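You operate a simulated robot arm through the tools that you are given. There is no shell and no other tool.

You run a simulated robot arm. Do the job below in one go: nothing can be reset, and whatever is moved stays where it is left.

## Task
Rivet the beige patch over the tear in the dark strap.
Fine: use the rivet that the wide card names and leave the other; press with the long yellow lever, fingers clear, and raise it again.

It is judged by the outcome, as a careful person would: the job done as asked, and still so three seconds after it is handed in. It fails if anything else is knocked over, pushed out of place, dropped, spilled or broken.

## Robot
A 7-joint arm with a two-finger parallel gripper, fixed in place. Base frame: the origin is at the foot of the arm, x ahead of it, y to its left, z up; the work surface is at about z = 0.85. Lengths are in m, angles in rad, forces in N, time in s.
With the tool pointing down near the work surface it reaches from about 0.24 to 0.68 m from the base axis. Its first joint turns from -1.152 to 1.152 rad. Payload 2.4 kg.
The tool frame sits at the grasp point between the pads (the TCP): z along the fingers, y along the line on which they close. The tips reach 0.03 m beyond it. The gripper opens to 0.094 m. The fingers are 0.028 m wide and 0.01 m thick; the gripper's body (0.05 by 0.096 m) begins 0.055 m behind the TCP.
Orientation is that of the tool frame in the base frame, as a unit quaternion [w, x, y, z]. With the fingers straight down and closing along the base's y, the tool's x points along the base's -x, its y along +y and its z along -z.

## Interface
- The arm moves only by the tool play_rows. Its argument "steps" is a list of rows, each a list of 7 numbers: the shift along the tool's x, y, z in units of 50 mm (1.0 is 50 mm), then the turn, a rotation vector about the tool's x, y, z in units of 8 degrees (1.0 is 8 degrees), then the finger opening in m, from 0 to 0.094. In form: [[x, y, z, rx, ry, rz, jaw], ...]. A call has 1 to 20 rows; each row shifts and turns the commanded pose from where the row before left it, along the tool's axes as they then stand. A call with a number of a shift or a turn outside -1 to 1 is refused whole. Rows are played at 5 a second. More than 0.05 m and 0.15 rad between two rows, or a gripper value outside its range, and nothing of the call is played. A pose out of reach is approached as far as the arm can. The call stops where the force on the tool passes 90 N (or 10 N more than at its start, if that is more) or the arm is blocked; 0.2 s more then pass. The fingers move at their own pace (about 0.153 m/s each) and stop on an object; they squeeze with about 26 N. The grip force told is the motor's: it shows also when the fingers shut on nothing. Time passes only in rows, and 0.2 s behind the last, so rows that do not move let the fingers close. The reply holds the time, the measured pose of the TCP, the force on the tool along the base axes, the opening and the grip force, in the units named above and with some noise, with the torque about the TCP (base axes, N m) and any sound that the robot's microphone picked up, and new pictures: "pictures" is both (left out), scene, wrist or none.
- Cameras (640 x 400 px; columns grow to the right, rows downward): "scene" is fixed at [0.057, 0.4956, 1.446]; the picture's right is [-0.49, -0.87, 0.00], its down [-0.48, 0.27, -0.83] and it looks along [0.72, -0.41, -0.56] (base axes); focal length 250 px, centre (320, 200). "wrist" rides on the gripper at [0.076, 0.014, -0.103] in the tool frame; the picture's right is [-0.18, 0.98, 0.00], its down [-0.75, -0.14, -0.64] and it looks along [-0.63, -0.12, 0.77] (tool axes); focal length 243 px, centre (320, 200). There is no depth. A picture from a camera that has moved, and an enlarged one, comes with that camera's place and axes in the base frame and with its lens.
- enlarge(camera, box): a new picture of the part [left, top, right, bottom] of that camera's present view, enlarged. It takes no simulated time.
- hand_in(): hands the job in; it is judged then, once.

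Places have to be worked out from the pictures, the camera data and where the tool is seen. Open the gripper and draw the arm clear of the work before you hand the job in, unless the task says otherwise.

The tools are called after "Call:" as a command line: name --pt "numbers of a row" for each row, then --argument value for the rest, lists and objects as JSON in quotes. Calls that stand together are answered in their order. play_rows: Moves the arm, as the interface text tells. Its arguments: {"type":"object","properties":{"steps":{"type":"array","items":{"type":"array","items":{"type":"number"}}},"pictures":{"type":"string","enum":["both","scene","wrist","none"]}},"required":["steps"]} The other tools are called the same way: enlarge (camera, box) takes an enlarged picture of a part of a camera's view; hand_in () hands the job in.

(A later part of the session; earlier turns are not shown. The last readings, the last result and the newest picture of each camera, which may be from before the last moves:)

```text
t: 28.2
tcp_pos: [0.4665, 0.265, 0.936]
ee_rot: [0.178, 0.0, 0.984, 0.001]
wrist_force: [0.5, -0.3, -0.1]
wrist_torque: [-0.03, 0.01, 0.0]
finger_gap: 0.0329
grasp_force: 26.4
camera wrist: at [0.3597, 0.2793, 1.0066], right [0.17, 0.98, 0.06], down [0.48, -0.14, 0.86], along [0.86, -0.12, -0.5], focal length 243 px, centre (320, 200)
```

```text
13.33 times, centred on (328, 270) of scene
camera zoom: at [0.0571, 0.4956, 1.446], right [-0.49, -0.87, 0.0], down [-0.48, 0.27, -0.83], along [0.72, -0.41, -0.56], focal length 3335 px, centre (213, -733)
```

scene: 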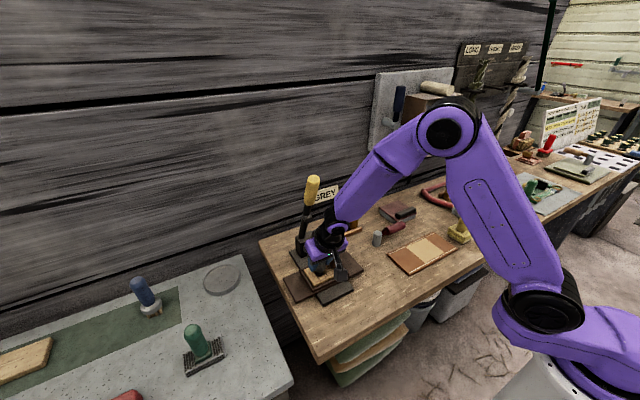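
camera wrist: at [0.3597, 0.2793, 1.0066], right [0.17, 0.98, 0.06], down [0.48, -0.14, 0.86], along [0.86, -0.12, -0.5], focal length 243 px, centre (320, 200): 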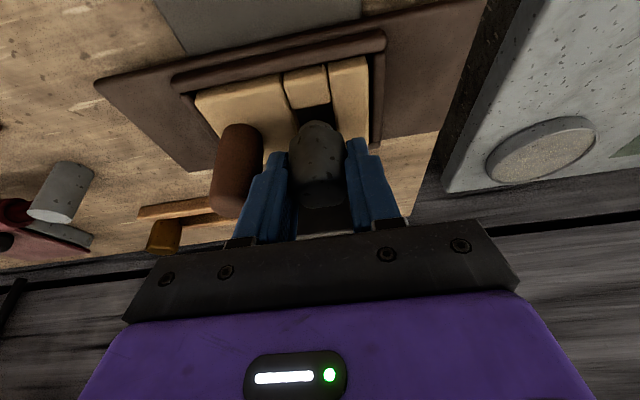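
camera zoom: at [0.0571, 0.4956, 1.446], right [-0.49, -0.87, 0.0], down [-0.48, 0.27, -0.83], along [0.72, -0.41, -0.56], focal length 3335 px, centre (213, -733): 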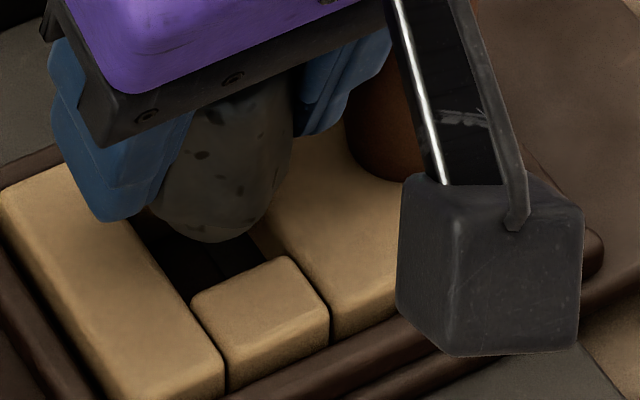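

Sideways the shank (y≈0.264) matches the hole (0.2515–0.2769), but it seems 2–3 mm too far toward +x. I shift 2 mm back, lower 3 mm and compare again.

Call:
play_rows --pt "0.0375 0 -0.014 0 0 0 0.01" --pt "0.021 0 0.0562 0 0 0 0.01" --pt "0 0 0 0 0 0 0.01"

Call:
enlarge --camera "wrist" --box '[264, 80, 376, 150]'

Call:
enlarge --camera "scene" --box '[308, 255, 348, 285]'

```text
t: 29.0
tcp_pos: [0.4636, 0.2661, 0.9338]
ee_rot: [0.177, 0.0, 0.984, 0.001]
wrist_force: [0.0, -0.1, 0.5]
wrist_torque: [0.02, -0.01, 0.01]
finger_gap: 0.033
grasp_force: 26.7
camera wrist: at [0.3571, 0.2797, 1.003], right [0.17, 0.98, 0.06], down [0.48, -0.14, 0.86], along [0.86, -0.12, -0.5], focal length 243 px, centre (320, 200)
```

scene: 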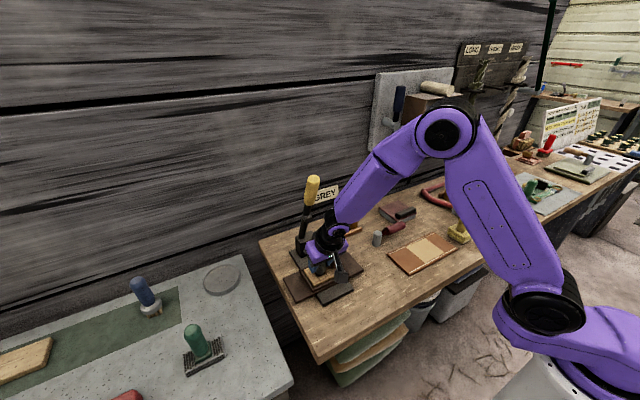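
wrist: 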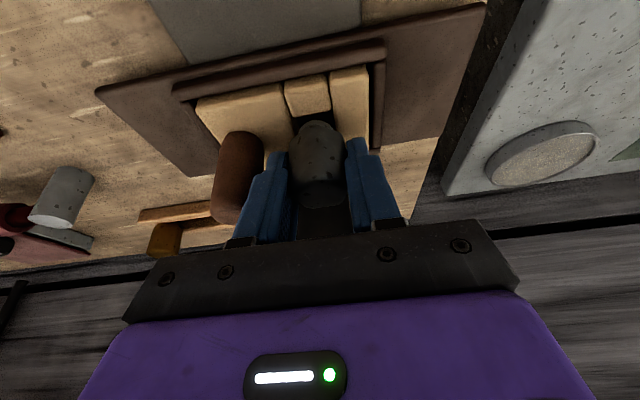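

```text
5.71 times, centred on (320, 115) of wrist
camera zoom: at [0.3571, 0.2797, 1.003], right [0.17, 0.98, 0.06], down [0.48, -0.14, 0.86], along [0.86, -0.12, -0.5], focal length 1386 px, centre (320, 686)
```

zoom: 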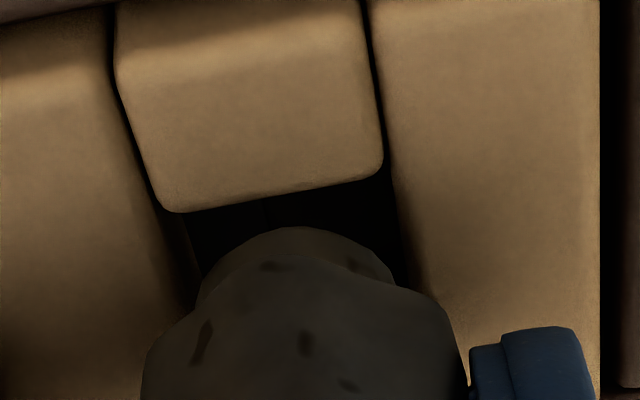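

```text
13.33 times, centred on (328, 270) of scene
camera zoom: at [0.0571, 0.4956, 1.446], right [-0.49, -0.87, 0.0], down [-0.48, 0.27, -0.83], along [0.72, -0.41, -0.56], focal length 3335 px, centre (213, -733)
```

zoom: 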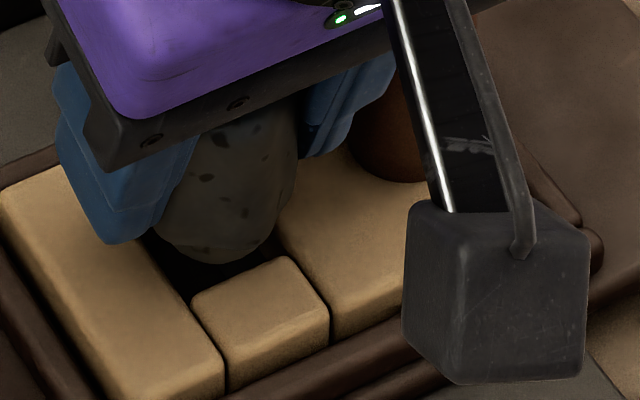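

The shank front is now within about ±1.5 mm of centred in the hole. I lower 3 mm more and check the force and picture.

Call:
play_rows --pt "0.021 0 0.0562 0 0 0 0.01" --pt "0 0 0 0 0 0 0.01"

Call:
enlarge --camera "wrist" --box '[264, 80, 376, 150]'

Call:
enlarge --camera "scene" --box '[308, 255, 348, 285]'

```text
t: 29.6
tcp_pos: [0.4626, 0.2656, 0.9302]
ee_rot: [0.178, -0.001, 0.984, 0.0]
wrist_force: [-0.6, -0.1, -0.4]
wrist_torque: [-0.01, -0.01, 0.02]
finger_gap: 0.0329
grasp_force: 25.5
camera wrist: at [0.3572, 0.2798, 1.0004], right [0.17, 0.98, 0.07], down [0.48, -0.14, 0.87], along [0.86, -0.12, -0.5], focal length 243 px, centre (320, 200)
```

scene: 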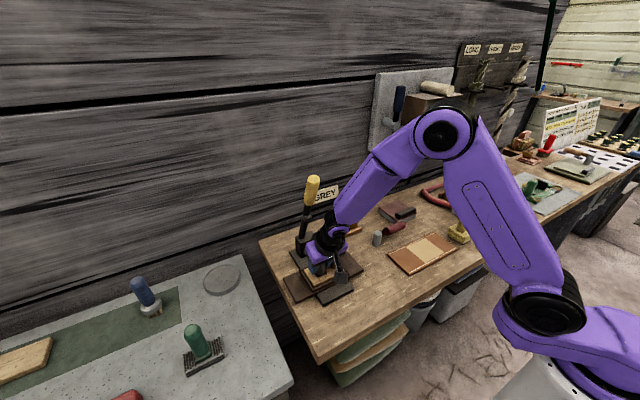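
wrist: 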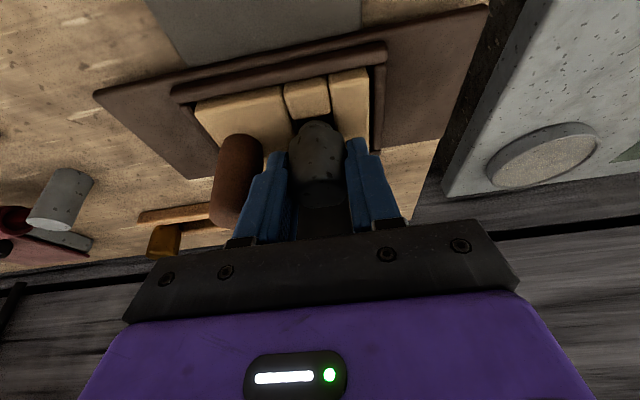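

```text
5.71 times, centred on (320, 115) of wrist
camera zoom: at [0.3572, 0.2798, 1.0004], right [0.17, 0.98, 0.07], down [0.48, -0.14, 0.87], along [0.86, -0.12, -0.5], focal length 1386 px, centre (320, 686)
```

zoom: 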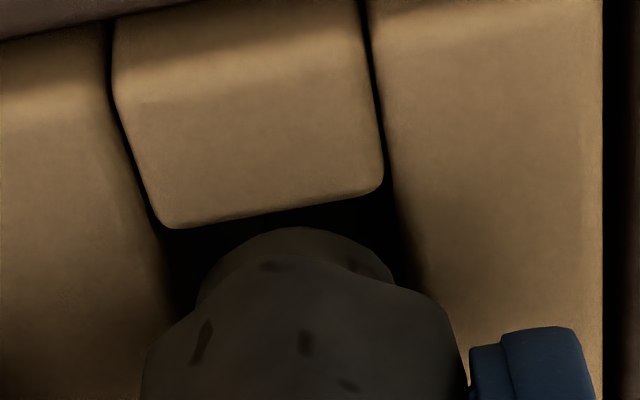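

```text
13.33 times, centred on (328, 270) of scene
camera zoom: at [0.0571, 0.4956, 1.446], right [-0.49, -0.87, 0.0], down [-0.48, 0.27, -0.83], along [0.72, -0.41, -0.56], focal length 3335 px, centre (213, -733)
```

zoom: 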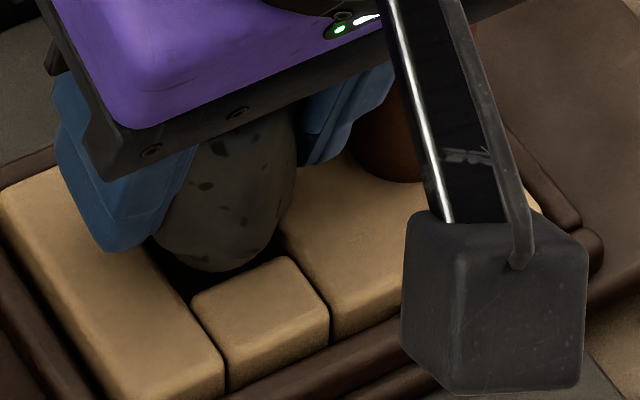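

No contact yet. I lower a further 3 mm, feeling for contact.

Call:
play_rows --pt "0.021 0 0.0562 0 0 0 0.01" --pt "0 0 0 0 0 0 0.01"

Call:
enlarge --camera "wrist" --box '[264, 80, 376, 150]'

Call:
enlarge --camera "scene" --box '[308, 255, 348, 285]'

```text
t: 30.2
tcp_pos: [0.4635, 0.2674, 0.9298]
ee_rot: [0.179, 0.0, 0.984, 0.001]
wrist_force: [-0.5, -2.1, 16.7]
wrist_torque: [-0.12, 0.12, 0.02]
finger_gap: 0.0328
grasp_force: 25.8
camera wrist: at [0.3575, 0.2798, 0.9984], right [0.17, 0.98, 0.07], down [0.48, -0.14, 0.87], along [0.86, -0.12, -0.49], focal length 243 px, centre (320, 200)
```

scene: 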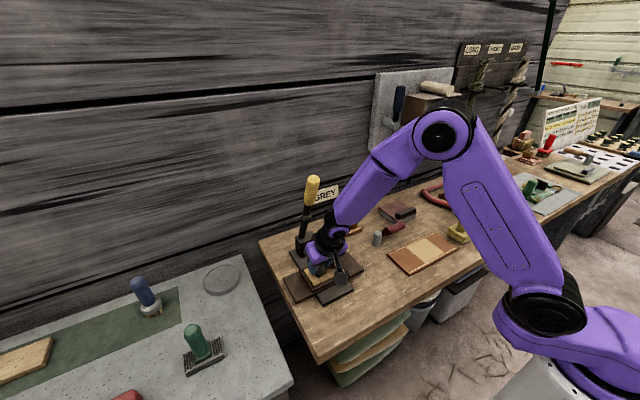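
wrist: 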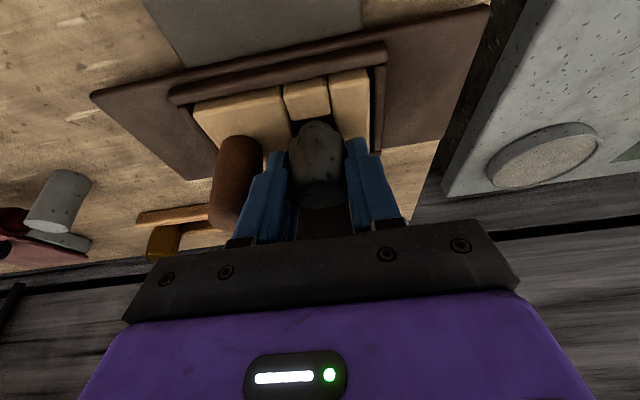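

```text
5.71 times, centred on (320, 115) of wrist
camera zoom: at [0.3575, 0.2798, 0.9984], right [0.17, 0.98, 0.07], down [0.48, -0.14, 0.87], along [0.86, -0.12, -0.49], focal length 1386 px, centre (320, 686)
```

zoom: 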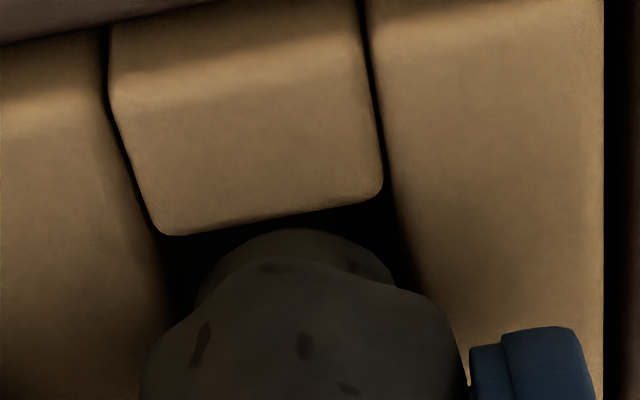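

```text
13.33 times, centred on (328, 270) of scene
camera zoom: at [0.0568, 0.4954, 1.4461], right [-0.49, -0.87, 0.0], down [-0.48, 0.27, -0.83], along [0.72, -0.41, -0.56], focal length 3335 px, centre (213, -733)
```

zoom: 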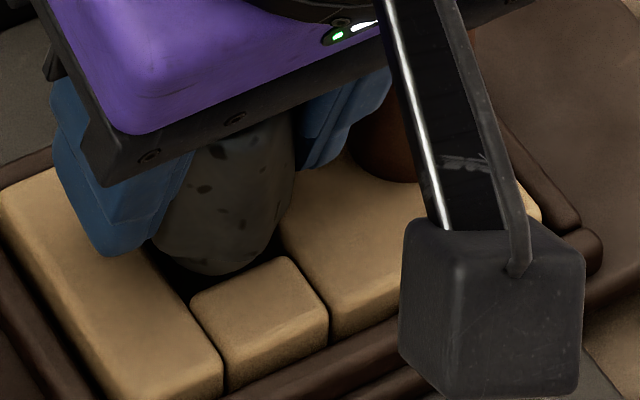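

A 16.7 N contact, and the torque places it about 6 mm in front of the TCP: the shank touches the front small block's edge. I raise 3 mm, shift 1.8 mm toward +x, and lower again.

Call:
play_rows --pt "-0.028 0 -0.075 0 0 0 0.01" --pt "-0.0337 0 0.0126 0 0 0 0.01" --pt "0.014 0 0.0375 0 0 0 0.01" --pt "0.014 0 0.0375 0 0 0 0.01" --pt "0 0 0 0 0 0 0.01"

Call:
enlarge --camera "wrist" --box '[264, 80, 376, 150]'

Call:
enlarge --camera "scene" --box '[308, 255, 348, 285]'

```text
t: 31.4
tcp_pos: [0.465, 0.2659, 0.9277]
ee_rot: [0.178, 0.0, 0.984, 0.001]
wrist_force: [1.6, 0.2, 1.4]
wrist_torque: [-0.01, -0.08, -0.02]
finger_gap: 0.0326
grasp_force: 26.3
camera wrist: at [0.3588, 0.2799, 0.9979], right [0.17, 0.98, 0.07], down [0.48, -0.14, 0.87], along [0.86, -0.12, -0.5], focal length 243 px, centre (320, 200)
```

scene: 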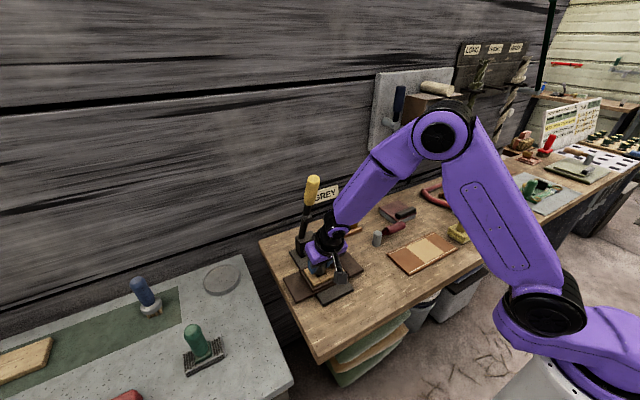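
wrist: 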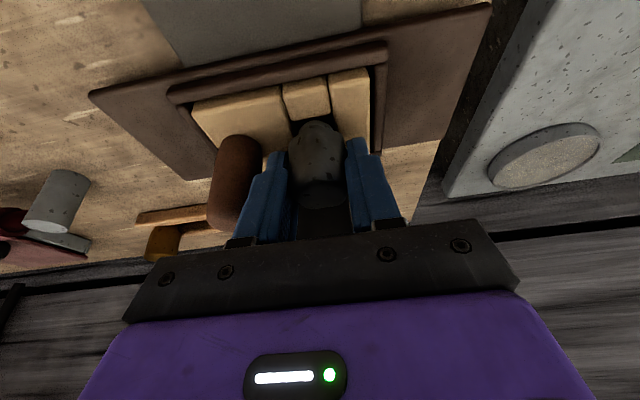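

```text
5.71 times, centred on (320, 115) of wrist
camera zoom: at [0.3588, 0.2799, 0.9979], right [0.17, 0.98, 0.07], down [0.48, -0.14, 0.87], along [0.86, -0.12, -0.5], focal length 1386 px, centre (320, 686)
```

zoom: 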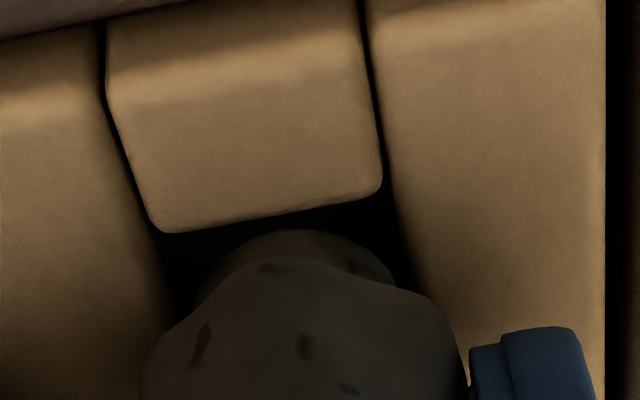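

```text
13.33 times, centred on (328, 270) of scene
camera zoom: at [0.0571, 0.4956, 1.446], right [-0.49, -0.87, 0.0], down [-0.48, 0.27, -0.83], along [0.72, -0.41, -0.56], focal length 3335 px, centre (213, -733)
```

zoom: 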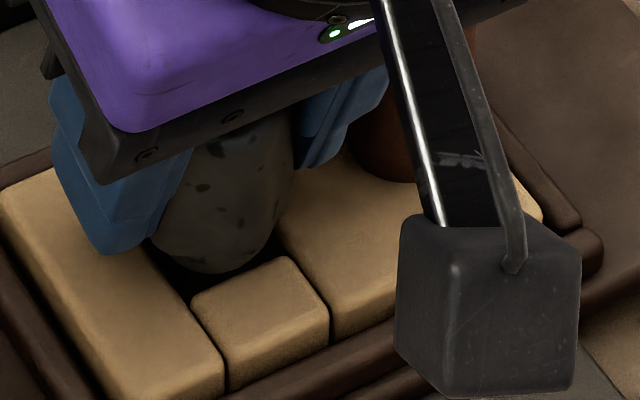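

At the same height the force is now only about 1–2 N, pushing the shank toward +x: it's starting into the hole against the front side. I shift 0.8 mm more toward +x and lower 2 mm.

Call:
play_rows --pt "-0.015 0 0.0056 0 0 0 0.01" --pt "0.014 0 0.0375 0 0 0 0.01" --pt "0 0 0 0 0 0 0.01"

Call:
enlarge --camera "wrist" --box '[264, 80, 376, 150]'

Call:
enlarge --camera "scene" --box '[308, 255, 348, 285]'

```text
t: 32.2
tcp_pos: [0.4661, 0.2655, 0.9277]
ee_rot: [0.179, -0.001, 0.984, 0.001]
wrist_force: [5.4, 1.7, 7.0]
wrist_torque: [0.04, -0.12, 0.0]
finger_gap: 0.0326
grasp_force: 25.9
camera wrist: at [0.36, 0.2792, 0.9961], right [0.17, 0.98, 0.07], down [0.48, -0.14, 0.87], along [0.86, -0.12, -0.5], focal length 243 px, centre (320, 200)
```

scene: 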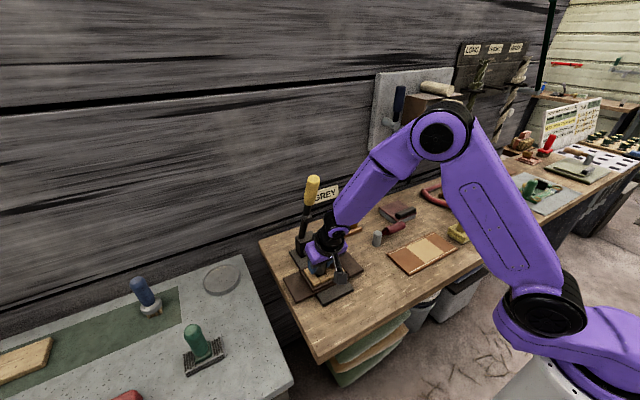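
wrist: 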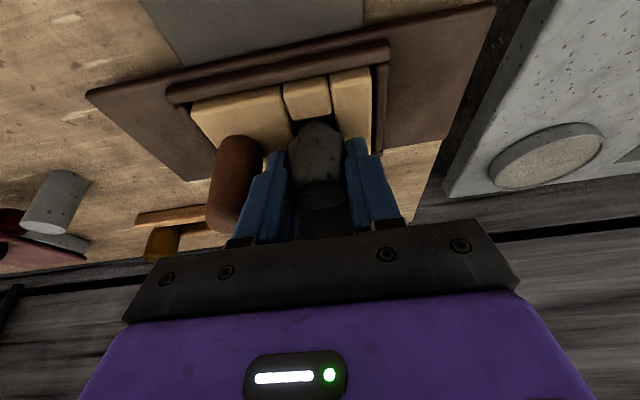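

```text
5.71 times, centred on (320, 115) of wrist
camera zoom: at [0.36, 0.2792, 0.9961], right [0.17, 0.98, 0.07], down [0.48, -0.14, 0.87], along [0.86, -0.12, -0.5], focal length 1386 px, centre (320, 686)
```

zoom: 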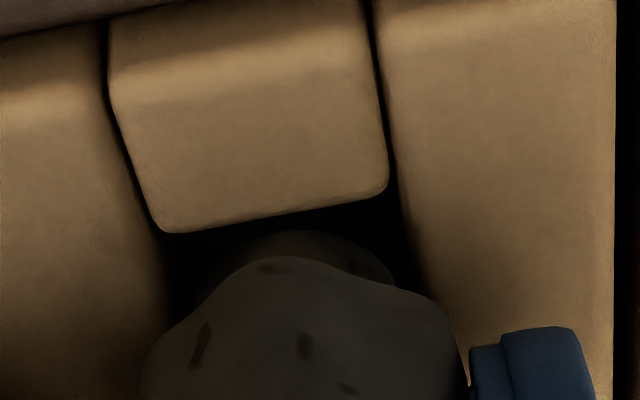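

```text
13.33 times, centred on (328, 270) of scene
camera zoom: at [0.0571, 0.4955, 1.446], right [-0.49, -0.87, 0.0], down [-0.48, 0.27, -0.83], along [0.72, -0.41, -0.56], focal length 3335 px, centre (213, -733)
```

zoom: 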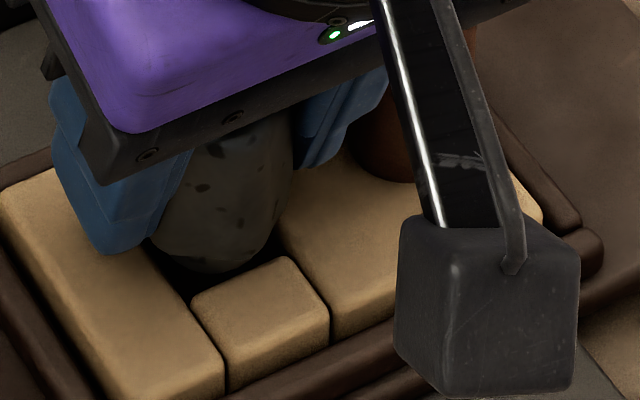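

The contact now pushes both up and toward +x, so the shank rides on the rounded front edge. I check the frame gaps before shifting further.

Call:
enlarge --camera "wrist" --box '[160, 40, 400, 190]'

Call:
enlarge --camera "scene" --box '[290, 235, 370, 295]'

```text
2.67 times, centred on (280, 115) of wrist
camera zoom: at [0.36, 0.2792, 0.9961], right [0.17, 0.98, 0.07], down [0.48, -0.14, 0.87], along [0.86, -0.12, -0.5], focal length 647 px, centre (427, 427)
```

zoom: 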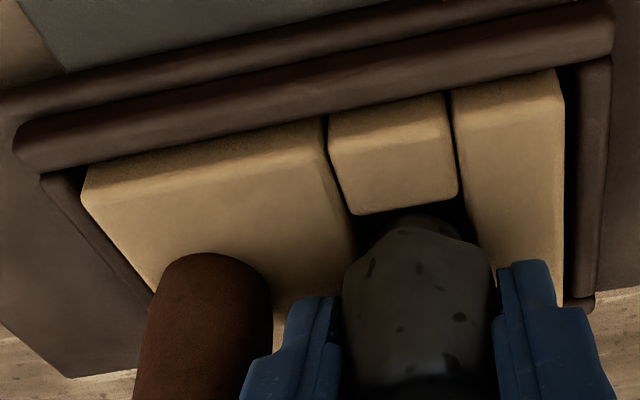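

```text
6.67 times, centred on (330, 265) of scene
camera zoom: at [0.0571, 0.4955, 1.446], right [-0.49, -0.87, 0.0], down [-0.48, 0.27, -0.83], along [0.72, -0.41, -0.56], focal length 1667 px, centre (253, -233)
```

zoom: 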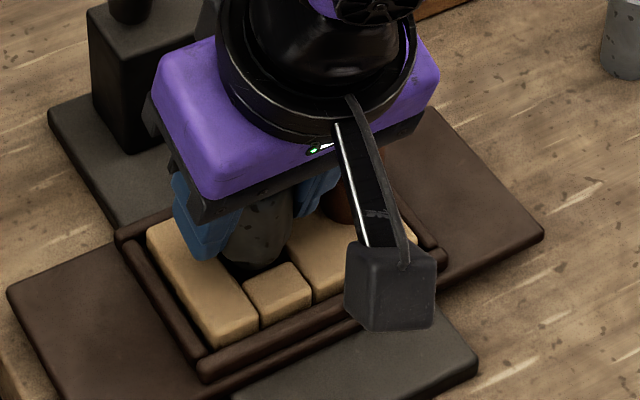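

The patch has not moved noticeably in the frame. I raise 3 mm, shift 1.5 mm toward +x and lower again.

Call:
play_rows --pt "-0.021 0 -0.0562 0 0 0 0.01" --pt "-0.028 0 0.0105 0 0 0 0.01" --pt "0.014 0 0.0375 0 0 0 0.01" --pt "0.014 0 0.0375 0 0 0 0.01" --pt "0 0 0 0 0 0 0.01" --pictures "wrist"

Call:
enlarge --camera "wrist" --box '[264, 80, 376, 150]'

Call:
enlarge --camera "scene" --box '[308, 255, 348, 285]'

```text
t: 33.4
tcp_pos: [0.468, 0.265, 0.9248]
ee_rot: [0.177, 0.0, 0.984, 0.0]
wrist_force: [0.3, -0.2, -0.9]
wrist_torque: [0.01, 0.01, 0.0]
finger_gap: 0.0328
grasp_force: 25.6
camera wrist: at [0.3609, 0.2793, 0.9947], right [0.17, 0.98, 0.06], down [0.48, -0.14, 0.86], along [0.86, -0.12, -0.5], focal length 243 px, centre (320, 200)
```

wrist: 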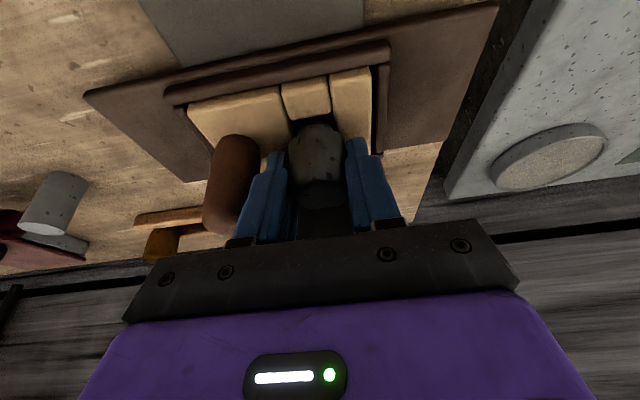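

```text
5.71 times, centred on (320, 115) of wrist
camera zoom: at [0.3609, 0.2793, 0.9947], right [0.17, 0.98, 0.06], down [0.48, -0.14, 0.86], along [0.86, -0.12, -0.5], focal length 1386 px, centre (320, 686)
```

zoom: 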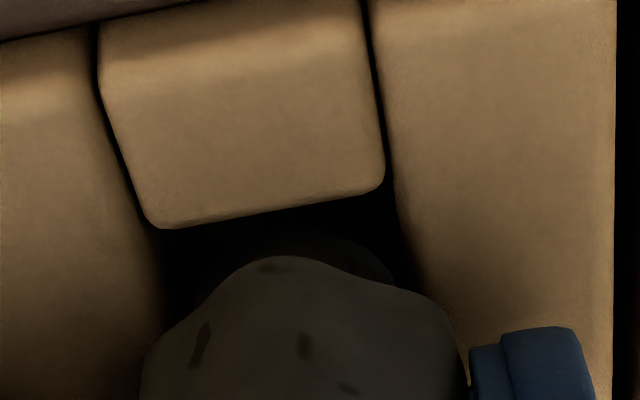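

```text
13.33 times, centred on (328, 270) of scene
camera zoom: at [0.0571, 0.4956, 1.446], right [-0.49, -0.87, 0.0], down [-0.48, 0.27, -0.83], along [0.72, -0.41, -0.56], focal length 3335 px, centre (213, -733)
```

zoom: 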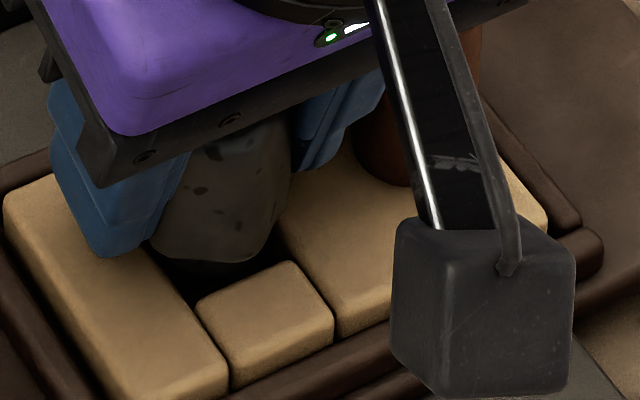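

The shank is entering the hole with no force at TCP z 0.925. I lower 3 mm more.

Call:
play_rows --pt "0.0105 0 0.0281 0 0 0 0.01" --pt "0.0105 0 0.0281 0 0 0 0.01" --pt "0 0 0 0 0 0 0.01" --pictures "none"

```text
t: 34.2
tcp_pos: [0.4675, 0.266, 0.9228]
ee_rot: [0.178, 0.0, 0.984, 0.0]
wrist_force: [0.4, 0.4, -0.5]
wrist_torque: [-0.02, -0.01, 0.02]
finger_gap: 0.0329
grasp_force: 25.7
```

Still free at z≈0.922. I lower another 3 mm, expecting the head to meet the patch top soon.

Call:
play_rows --pt "0.0105 0 0.0281 0 0 0 0.01" --pt "0.0105 0 0.0281 0 0 0 0.01" --pt "0 0 0 0 0 0 0.01" --pictures "both"

Call:
enlarge --camera "wrist" --box '[264, 80, 376, 150]'

Call:
enlarge --camera "scene" --box '[300, 240, 364, 290]'

```text
t: 35.0
tcp_pos: [0.4678, 0.2659, 0.9189]
ee_rot: [0.178, 0.0, 0.984, 0.0]
wrist_force: [-0.2, -0.6, 1.1]
wrist_torque: [-0.03, 0.0, -0.03]
finger_gap: 0.0329
grasp_force: 25.8
camera wrist: at [0.3611, 0.2799, 0.9889], right [0.17, 0.98, 0.06], down [0.48, -0.14, 0.87], along [0.86, -0.12, -0.5], focal length 243 px, centre (320, 200)
```

scene: 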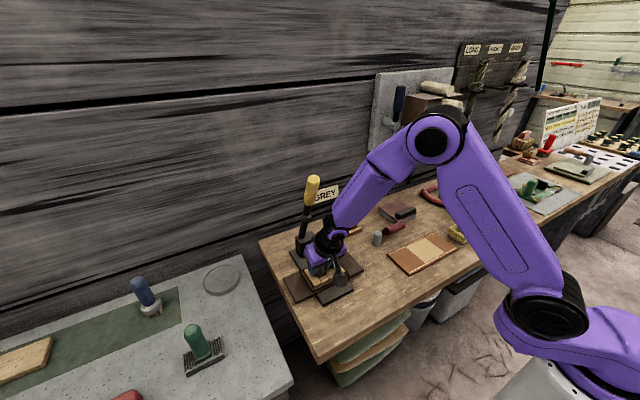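
wrist: 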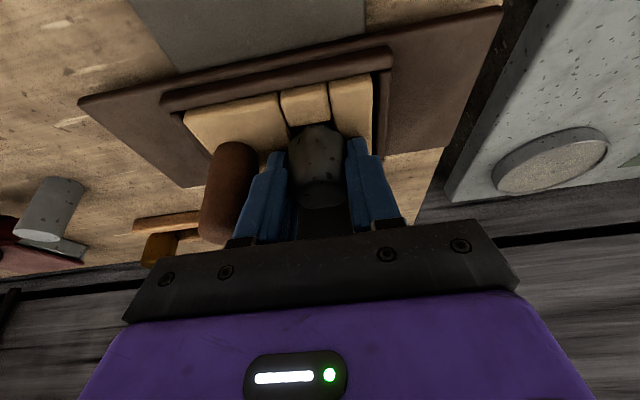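

```text
5.71 times, centred on (320, 115) of wrist
camera zoom: at [0.3611, 0.2799, 0.9889], right [0.17, 0.98, 0.06], down [0.48, -0.14, 0.87], along [0.86, -0.12, -0.5], focal length 1386 px, centre (320, 686)
```

zoom: 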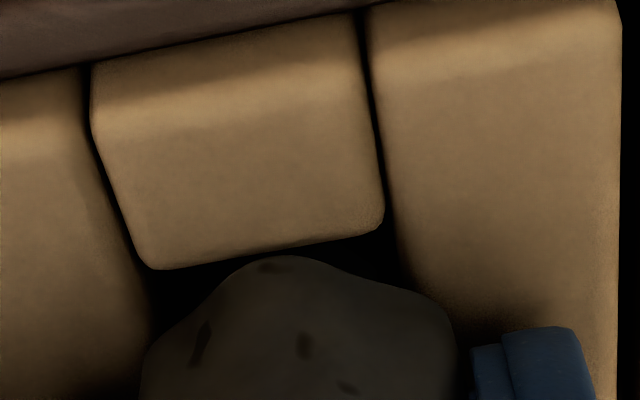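

```text
8.00 times, centred on (332, 265) of scene
camera zoom: at [0.057, 0.4956, 1.446], right [-0.49, -0.87, 0.0], down [-0.48, 0.27, -0.83], along [0.72, -0.41, -0.56], focal length 2001 px, centre (224, -320)
```

zoom: 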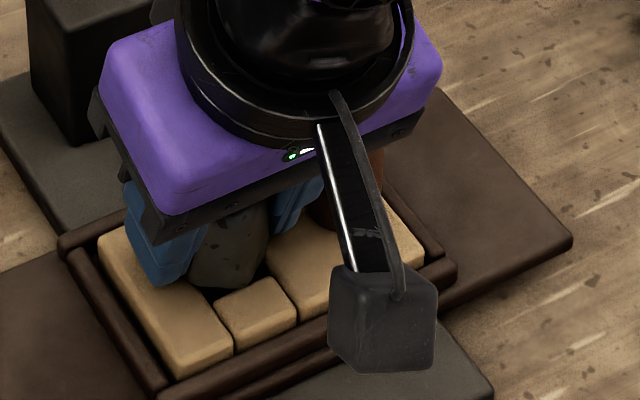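

Slight contact starts at z 0.919; shank end is near the strap and head near the patch top. I lower 2 mm more to seat it.

Call:
play_rows --pt "0.014 0 0.0375 0 0 0 0.01" --pt "0 0 0 0 0 0 0.01" --pictures "none"

```text
t: 35.6
tcp_pos: [0.4675, 0.2663, 0.919]
ee_rot: [0.18, 0.0, 0.984, 0.001]
wrist_force: [-10.2, -3.9, 31.9]
wrist_torque: [-0.23, 0.41, -0.04]
finger_gap: 0.0326
grasp_force: 25.5
```

A firm, centred contact (32 N): the rivet is seated on the patch. I relieve the push, open the fingers slightly (keeping clear of the knob), and read the force.

Call:
play_rows --pt "-0.014 0 -0.0375 0 0 0 0.01" --pt "0 0 0 0 0 0 0.033" --pt "0 0 0 0 0 0 0.036" --pt "0 0 0 0 0 0 0.039" --pt "0 0 0 0 0 0 0.039"

Call:
enlarge --camera "wrist" --box '[200, 50, 440, 200]'

Call:
enlarge --camera "scene" --box '[300, 240, 364, 290]'

```text
t: 36.8
tcp_pos: [0.4674, 0.2661, 0.9192]
ee_rot: [0.177, 0.0, 0.984, 0.0]
wrist_force: [-0.8, 2.9, 4.5]
wrist_torque: [0.05, 0.0, 0.01]
finger_gap: 0.0382
grasp_force: 0.1
camera wrist: at [0.3609, 0.2801, 0.989], right [0.17, 0.98, 0.06], down [0.48, -0.14, 0.86], along [0.86, -0.12, -0.5], focal length 243 px, centre (320, 200)
```

scene: 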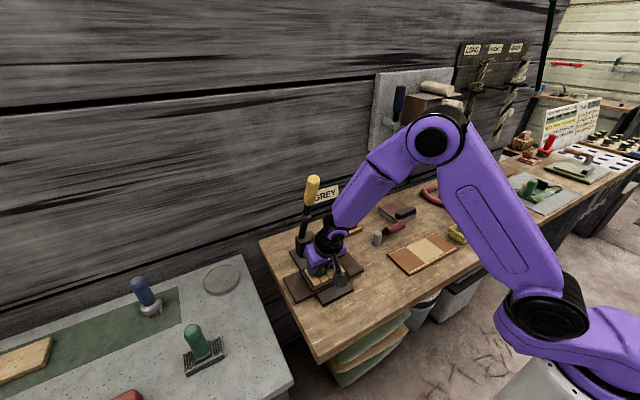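
wrist: 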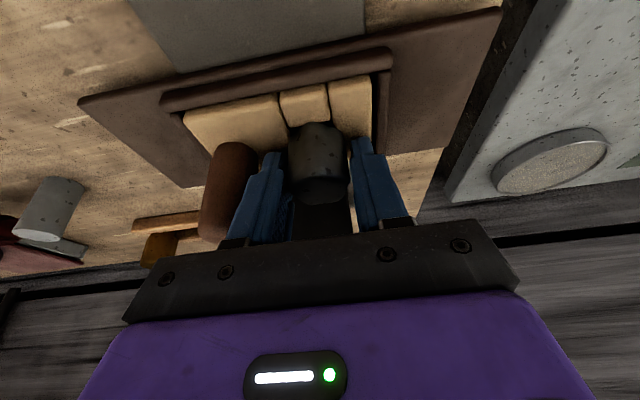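

```text
2.67 times, centred on (320, 125) of wrist
camera zoom: at [0.3609, 0.2801, 0.989], right [0.17, 0.98, 0.06], down [0.48, -0.14, 0.86], along [0.86, -0.12, -0.5], focal length 647 px, centre (320, 400)
```

zoom: 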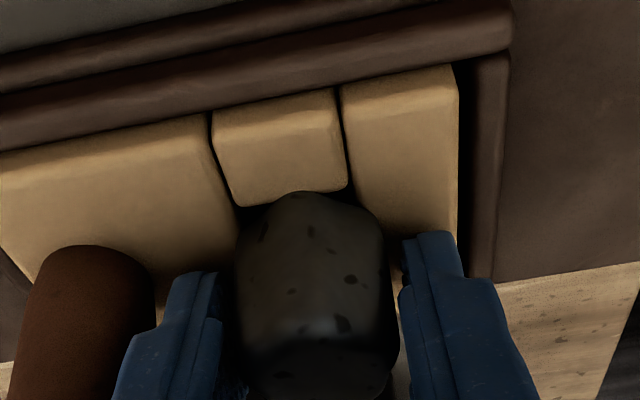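

```text
8.00 times, centred on (332, 265) of scene
camera zoom: at [0.057, 0.4956, 1.446], right [-0.49, -0.87, 0.0], down [-0.48, 0.27, -0.83], along [0.72, -0.41, -0.56], focal length 2001 px, centre (224, -320)
```

zoom: 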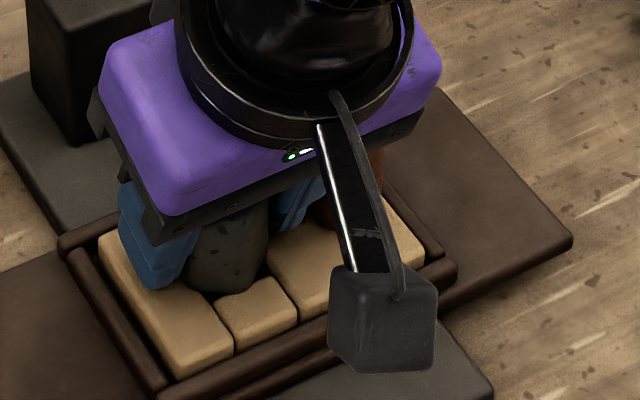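

The fingers are open 38 mm around the 33 mm head; the +y finger sits closer to the rivet. I shift 1.2 mm toward +y, then draw back slowly along the tool axis.

Call:
play_rows --pt "0 0.024 0 0 0 0 0.039" --pt "0 0 -0.1 0 0 0 0.039" --pt "0 0 -0.15 0 0 0 0.039" --pt "0 0 -0.2 0 0 0 0.039"

Call:
enlarge --camera "wrist" --box '[200, 50, 440, 200]'

Call:
enlarge --camera "scene" --box '[300, 240, 364, 290]'

```text
t: 37.8
tcp_pos: [0.4609, 0.2673, 0.9401]
ee_rot: [0.177, 0.0, 0.984, -0.001]
wrist_force: [-0.1, 0.7, 0.4]
wrist_torque: [0.03, 0.01, -0.05]
finger_gap: 0.0393
grasp_force: 0.0
camera wrist: at [0.3542, 0.2806, 1.0099], right [0.17, 0.98, 0.06], down [0.48, -0.14, 0.86], along [0.86, -0.12, -0.5], focal length 243 px, centre (320, 200)
```

scene: 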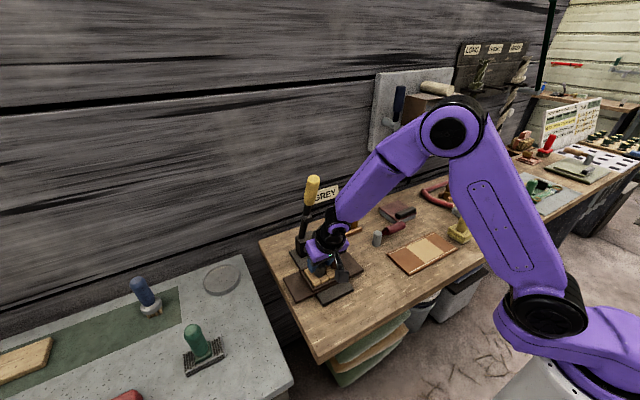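
wrist: 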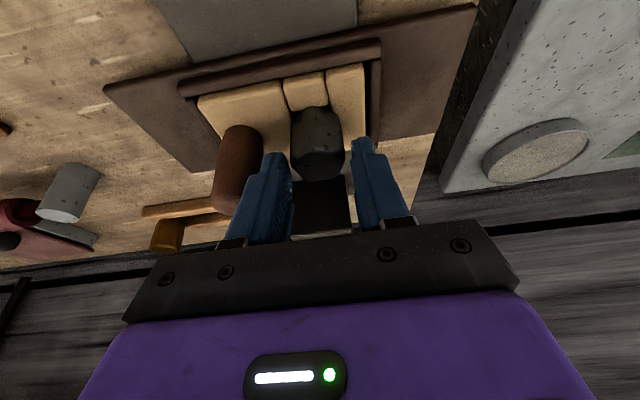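

```text
2.67 times, centred on (320, 125) of wrist
camera zoom: at [0.3542, 0.2806, 1.0099], right [0.17, 0.98, 0.06], down [0.48, -0.14, 0.86], along [0.86, -0.12, -0.5], focal length 647 px, centre (320, 400)
```

zoom: 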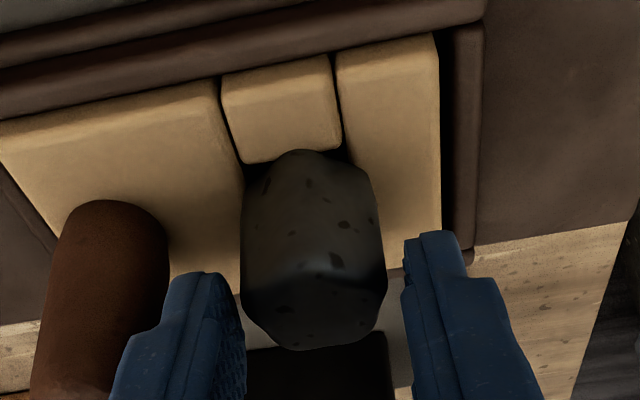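

```text
8.00 times, centred on (332, 265) of scene
camera zoom: at [0.0571, 0.4956, 1.446], right [-0.49, -0.87, 0.0], down [-0.48, 0.27, -0.83], along [0.72, -0.41, -0.56], focal length 2001 px, centre (224, -320)
```

zoom: 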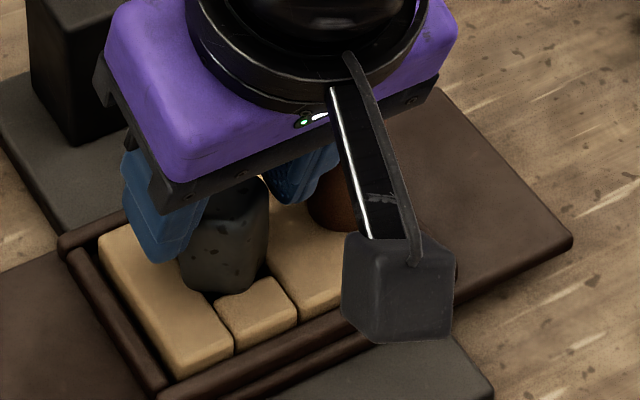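

The rivet stays standing in the hole as the fingers withdraw. I continue up and back, then view the result.

Call:
play_rows --pt "0 0 -0.5 0 0 0 0.045" --pt "0 0 -0.8 0 0 0 0.06" --pt "0.6 0 -0.5 0 0 0 0.06" --pt "0.6 0 -0.5 0 0 0 0.06"

Call:
enlarge --camera "wrist" --box '[220, 40, 420, 200]'

Call:
enlarge --camera "scene" --box '[290, 230, 370, 290]'

Call:
enlarge --camera "scene" --box '[270, 165, 350, 265]'

```text
t: 38.8
tcp_pos: [0.365, 0.2673, 1.0253]
ee_rot: [0.178, 0.0, 0.984, 0.0]
wrist_force: [-0.5, -0.1, 0.2]
wrist_torque: [-0.04, 0.04, -0.02]
finger_gap: 0.0602
grasp_force: 0.0
camera wrist: at [0.2588, 0.2809, 1.0966], right [0.17, 0.98, 0.06], down [0.48, -0.14, 0.86], along [0.86, -0.12, -0.5], focal length 243 px, centre (320, 200)
```

scene: 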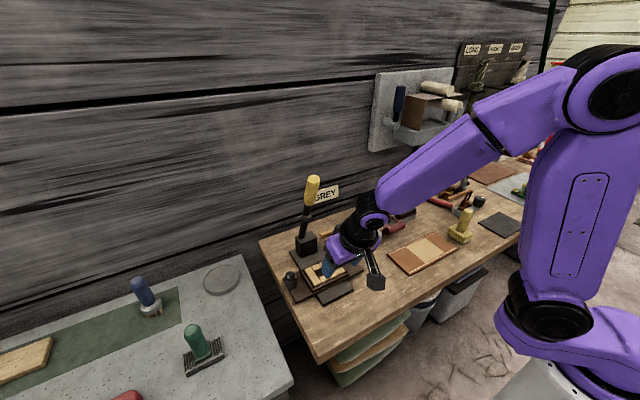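
wrist: 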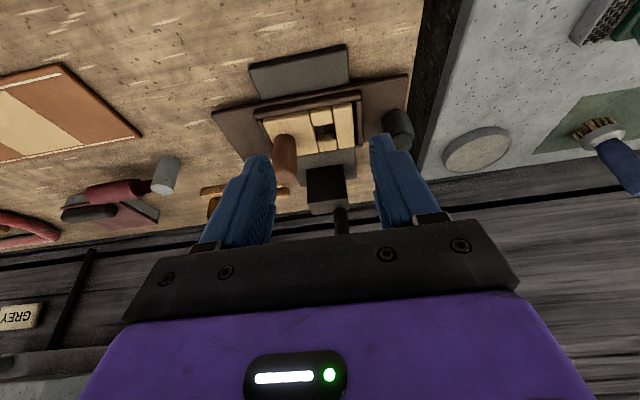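

```text
2.50 times, centred on (320, 120) of wrist
camera zoom: at [0.2588, 0.2809, 1.0966], right [0.17, 0.98, 0.06], down [0.48, -0.14, 0.86], along [0.86, -0.12, -0.5], focal length 606 px, centre (320, 400)
```

zoom: 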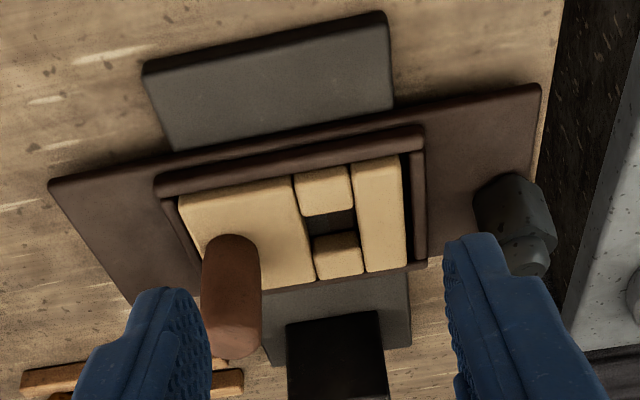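

```text
6.67 times, centred on (330, 260) of scene
camera zoom: at [0.0571, 0.4956, 1.446], right [-0.49, -0.87, 0.0], down [-0.48, 0.27, -0.83], along [0.72, -0.41, -0.56], focal length 1667 px, centre (253, -200)
```

zoom: 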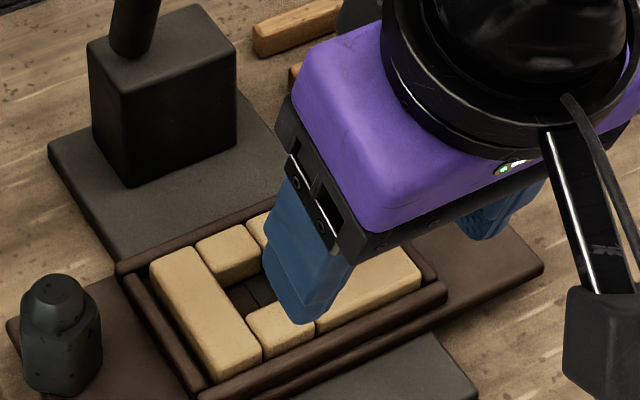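

```text
4.00 times, centred on (310, 215) of scene
camera zoom: at [0.0571, 0.4956, 1.446], right [-0.49, -0.87, 0.0], down [-0.48, 0.27, -0.83], along [0.72, -0.41, -0.56], focal length 1000 px, centre (360, 140)
```

zoom: 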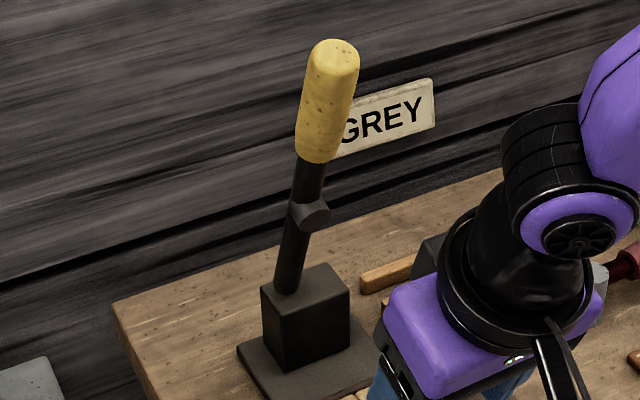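

The rivet was dragged out as the fingers opened and now stands on the left end of the strap, apparently shank up. I look closely at it before deciding how to recover.

Call:
enlarge --camera "scene" --box '[276, 260, 316, 300]'

Call:
enlarge --camera "wrist" --box '[350, 80, 430, 160]'

Call:
enlarge --camera "wrist" --box '[240, 70, 400, 170]'

```text
10.00 times, centred on (296, 280) of scene
camera zoom: at [0.0571, 0.4956, 1.446], right [-0.49, -0.87, 0.0], down [-0.48, 0.27, -0.83], along [0.72, -0.41, -0.56], focal length 2501 px, centre (560, -600)
```

zoom: 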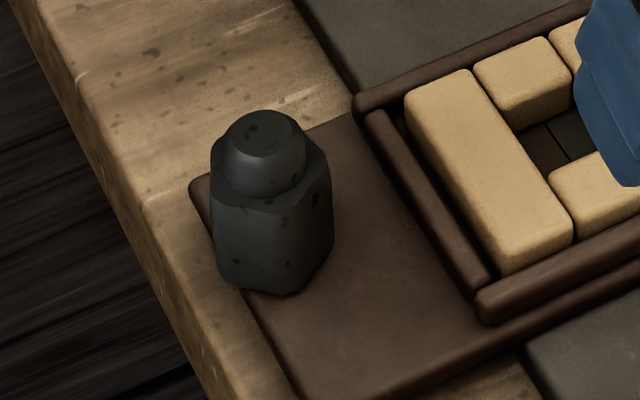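

```text
5.00 times, centred on (390, 120) of wrist
camera zoom: at [0.2588, 0.2809, 1.0966], right [0.17, 0.98, 0.06], down [0.48, -0.14, 0.86], along [0.86, -0.12, -0.5], focal length 1213 px, centre (-30, 600)
```

zoom: 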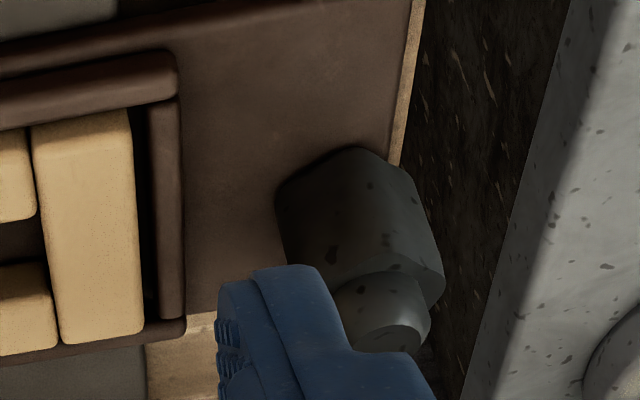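

```text
4.00 times, centred on (320, 120) of wrist
camera zoom: at [0.2588, 0.2809, 1.0966], right [0.17, 0.98, 0.06], down [0.48, -0.14, 0.86], along [0.86, -0.12, -0.5], focal length 970 px, centre (320, 520)
```

zoom: 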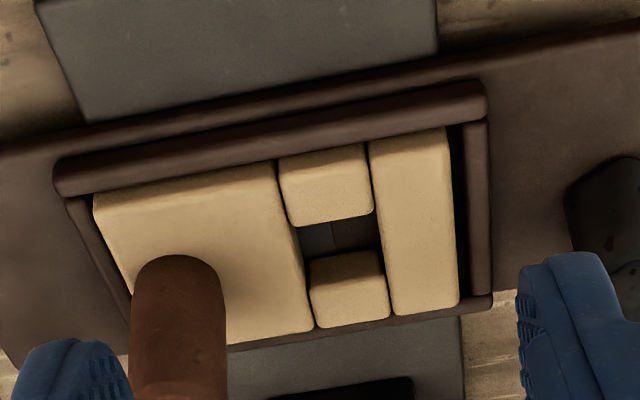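

I let one idle row pass to see whether the rivet is at rest.

Call:
play_rows --pt "0 0 0 0 0 0 0.06"

Call:
enlarge --camera "scene" --box '[276, 260, 316, 300]'

Call:
enlarge --camera "wrist" --box '[350, 80, 430, 160]'

```text
t: 39.2
tcp_pos: [0.3657, 0.2673, 1.027]
ee_rot: [0.178, 0.001, 0.984, 0.0]
wrist_force: [1.2, -0.6, -0.4]
wrist_torque: [-0.03, -0.03, -0.01]
finger_gap: 0.0602
grasp_force: 0.1
camera wrist: at [0.2589, 0.281, 1.0965], right [0.17, 0.98, 0.06], down [0.48, -0.14, 0.86], along [0.86, -0.12, -0.5], focal length 243 px, centre (320, 200)
```

scene: 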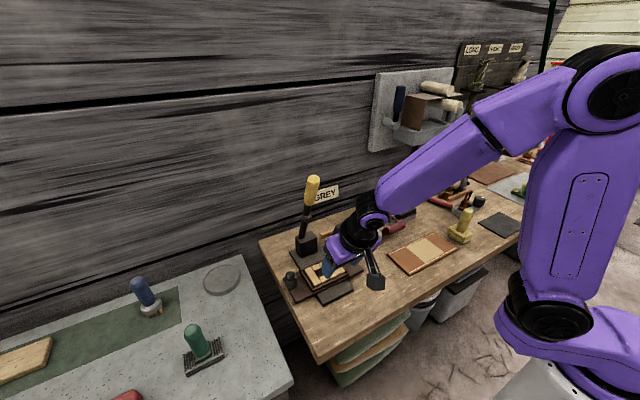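
wrist: 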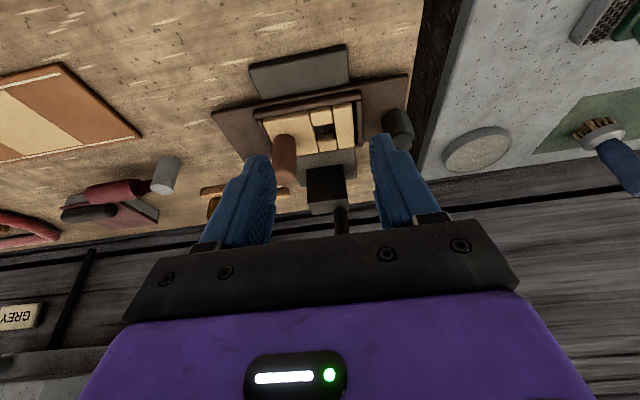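

```text
10.00 times, centred on (296, 280) of scene
camera zoom: at [0.057, 0.4956, 1.446], right [-0.49, -0.87, 0.0], down [-0.48, 0.27, -0.83], along [0.72, -0.41, -0.56], focal length 2501 px, centre (560, -600)
```

zoom: 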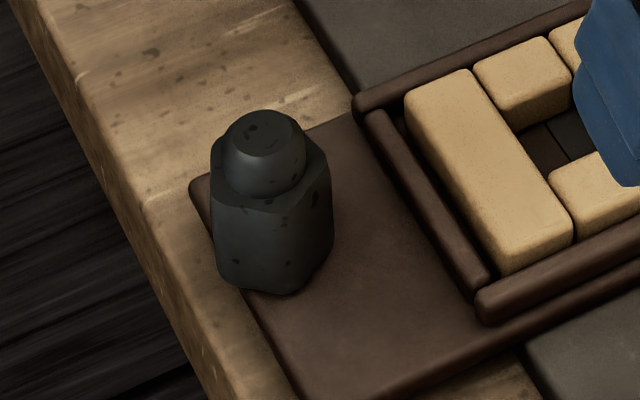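

```text
5.00 times, centred on (390, 120) of wrist
camera zoom: at [0.2589, 0.281, 1.0965], right [0.17, 0.98, 0.06], down [0.48, -0.14, 0.86], along [0.86, -0.12, -0.5], focal length 1213 px, centre (-30, 600)
```

zoom: 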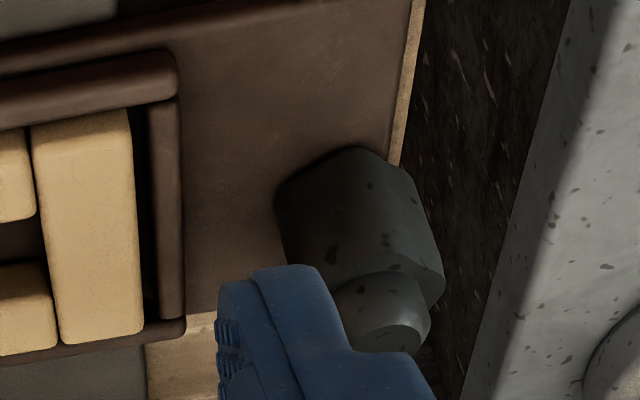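

The rivet rests stably upside-down (shank up) at about (0.471, 0.347). It must be turned over, so I need larger tool tilts; I first test the tilt range in free space well away from the lever.

Call:
play_rows --pt "0 -0.98 0 0 0 0 0.06" --pt "0 -0.98 0 0 0 0 0.06" --pt "0 -0.98 0 0 0 0 0.06" --pt "-0.71 0 -0.111 0 0 0 0.06" --pt "-0.71 0 -0.111 0 0 0 0.06" --pt "-0.71 0 -0.111 0 0 0 0.06" --pt "0 0 0 0 -1 0 0.06" --pt "0 0 0 0 -1 0 0.06" --pt "0 0 0 0 -1 0 0.06" --pt "0 0 0 0 0 0 0.06" --pictures "scene"

```text
t: 41.4
tcp_pos: [0.4566, 0.1243, 1.079]
ee_rot: [0.353, -0.002, 0.936, 0.007]
wrist_force: [0.5, -0.9, -0.5]
wrist_torque: [-0.02, -0.01, -0.01]
finger_gap: 0.0597
grasp_force: 0.1
out of reach, approached as far as the arm can: row 9
```

scene: 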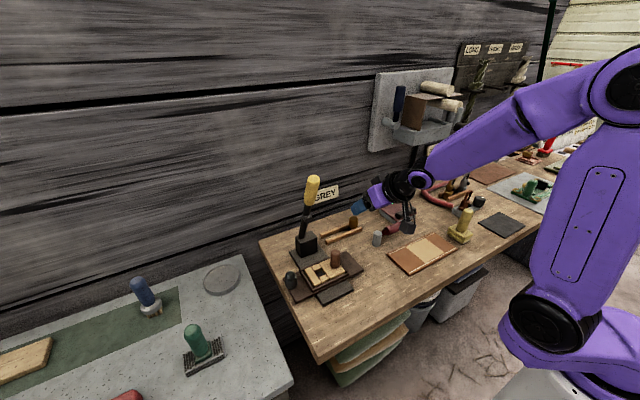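

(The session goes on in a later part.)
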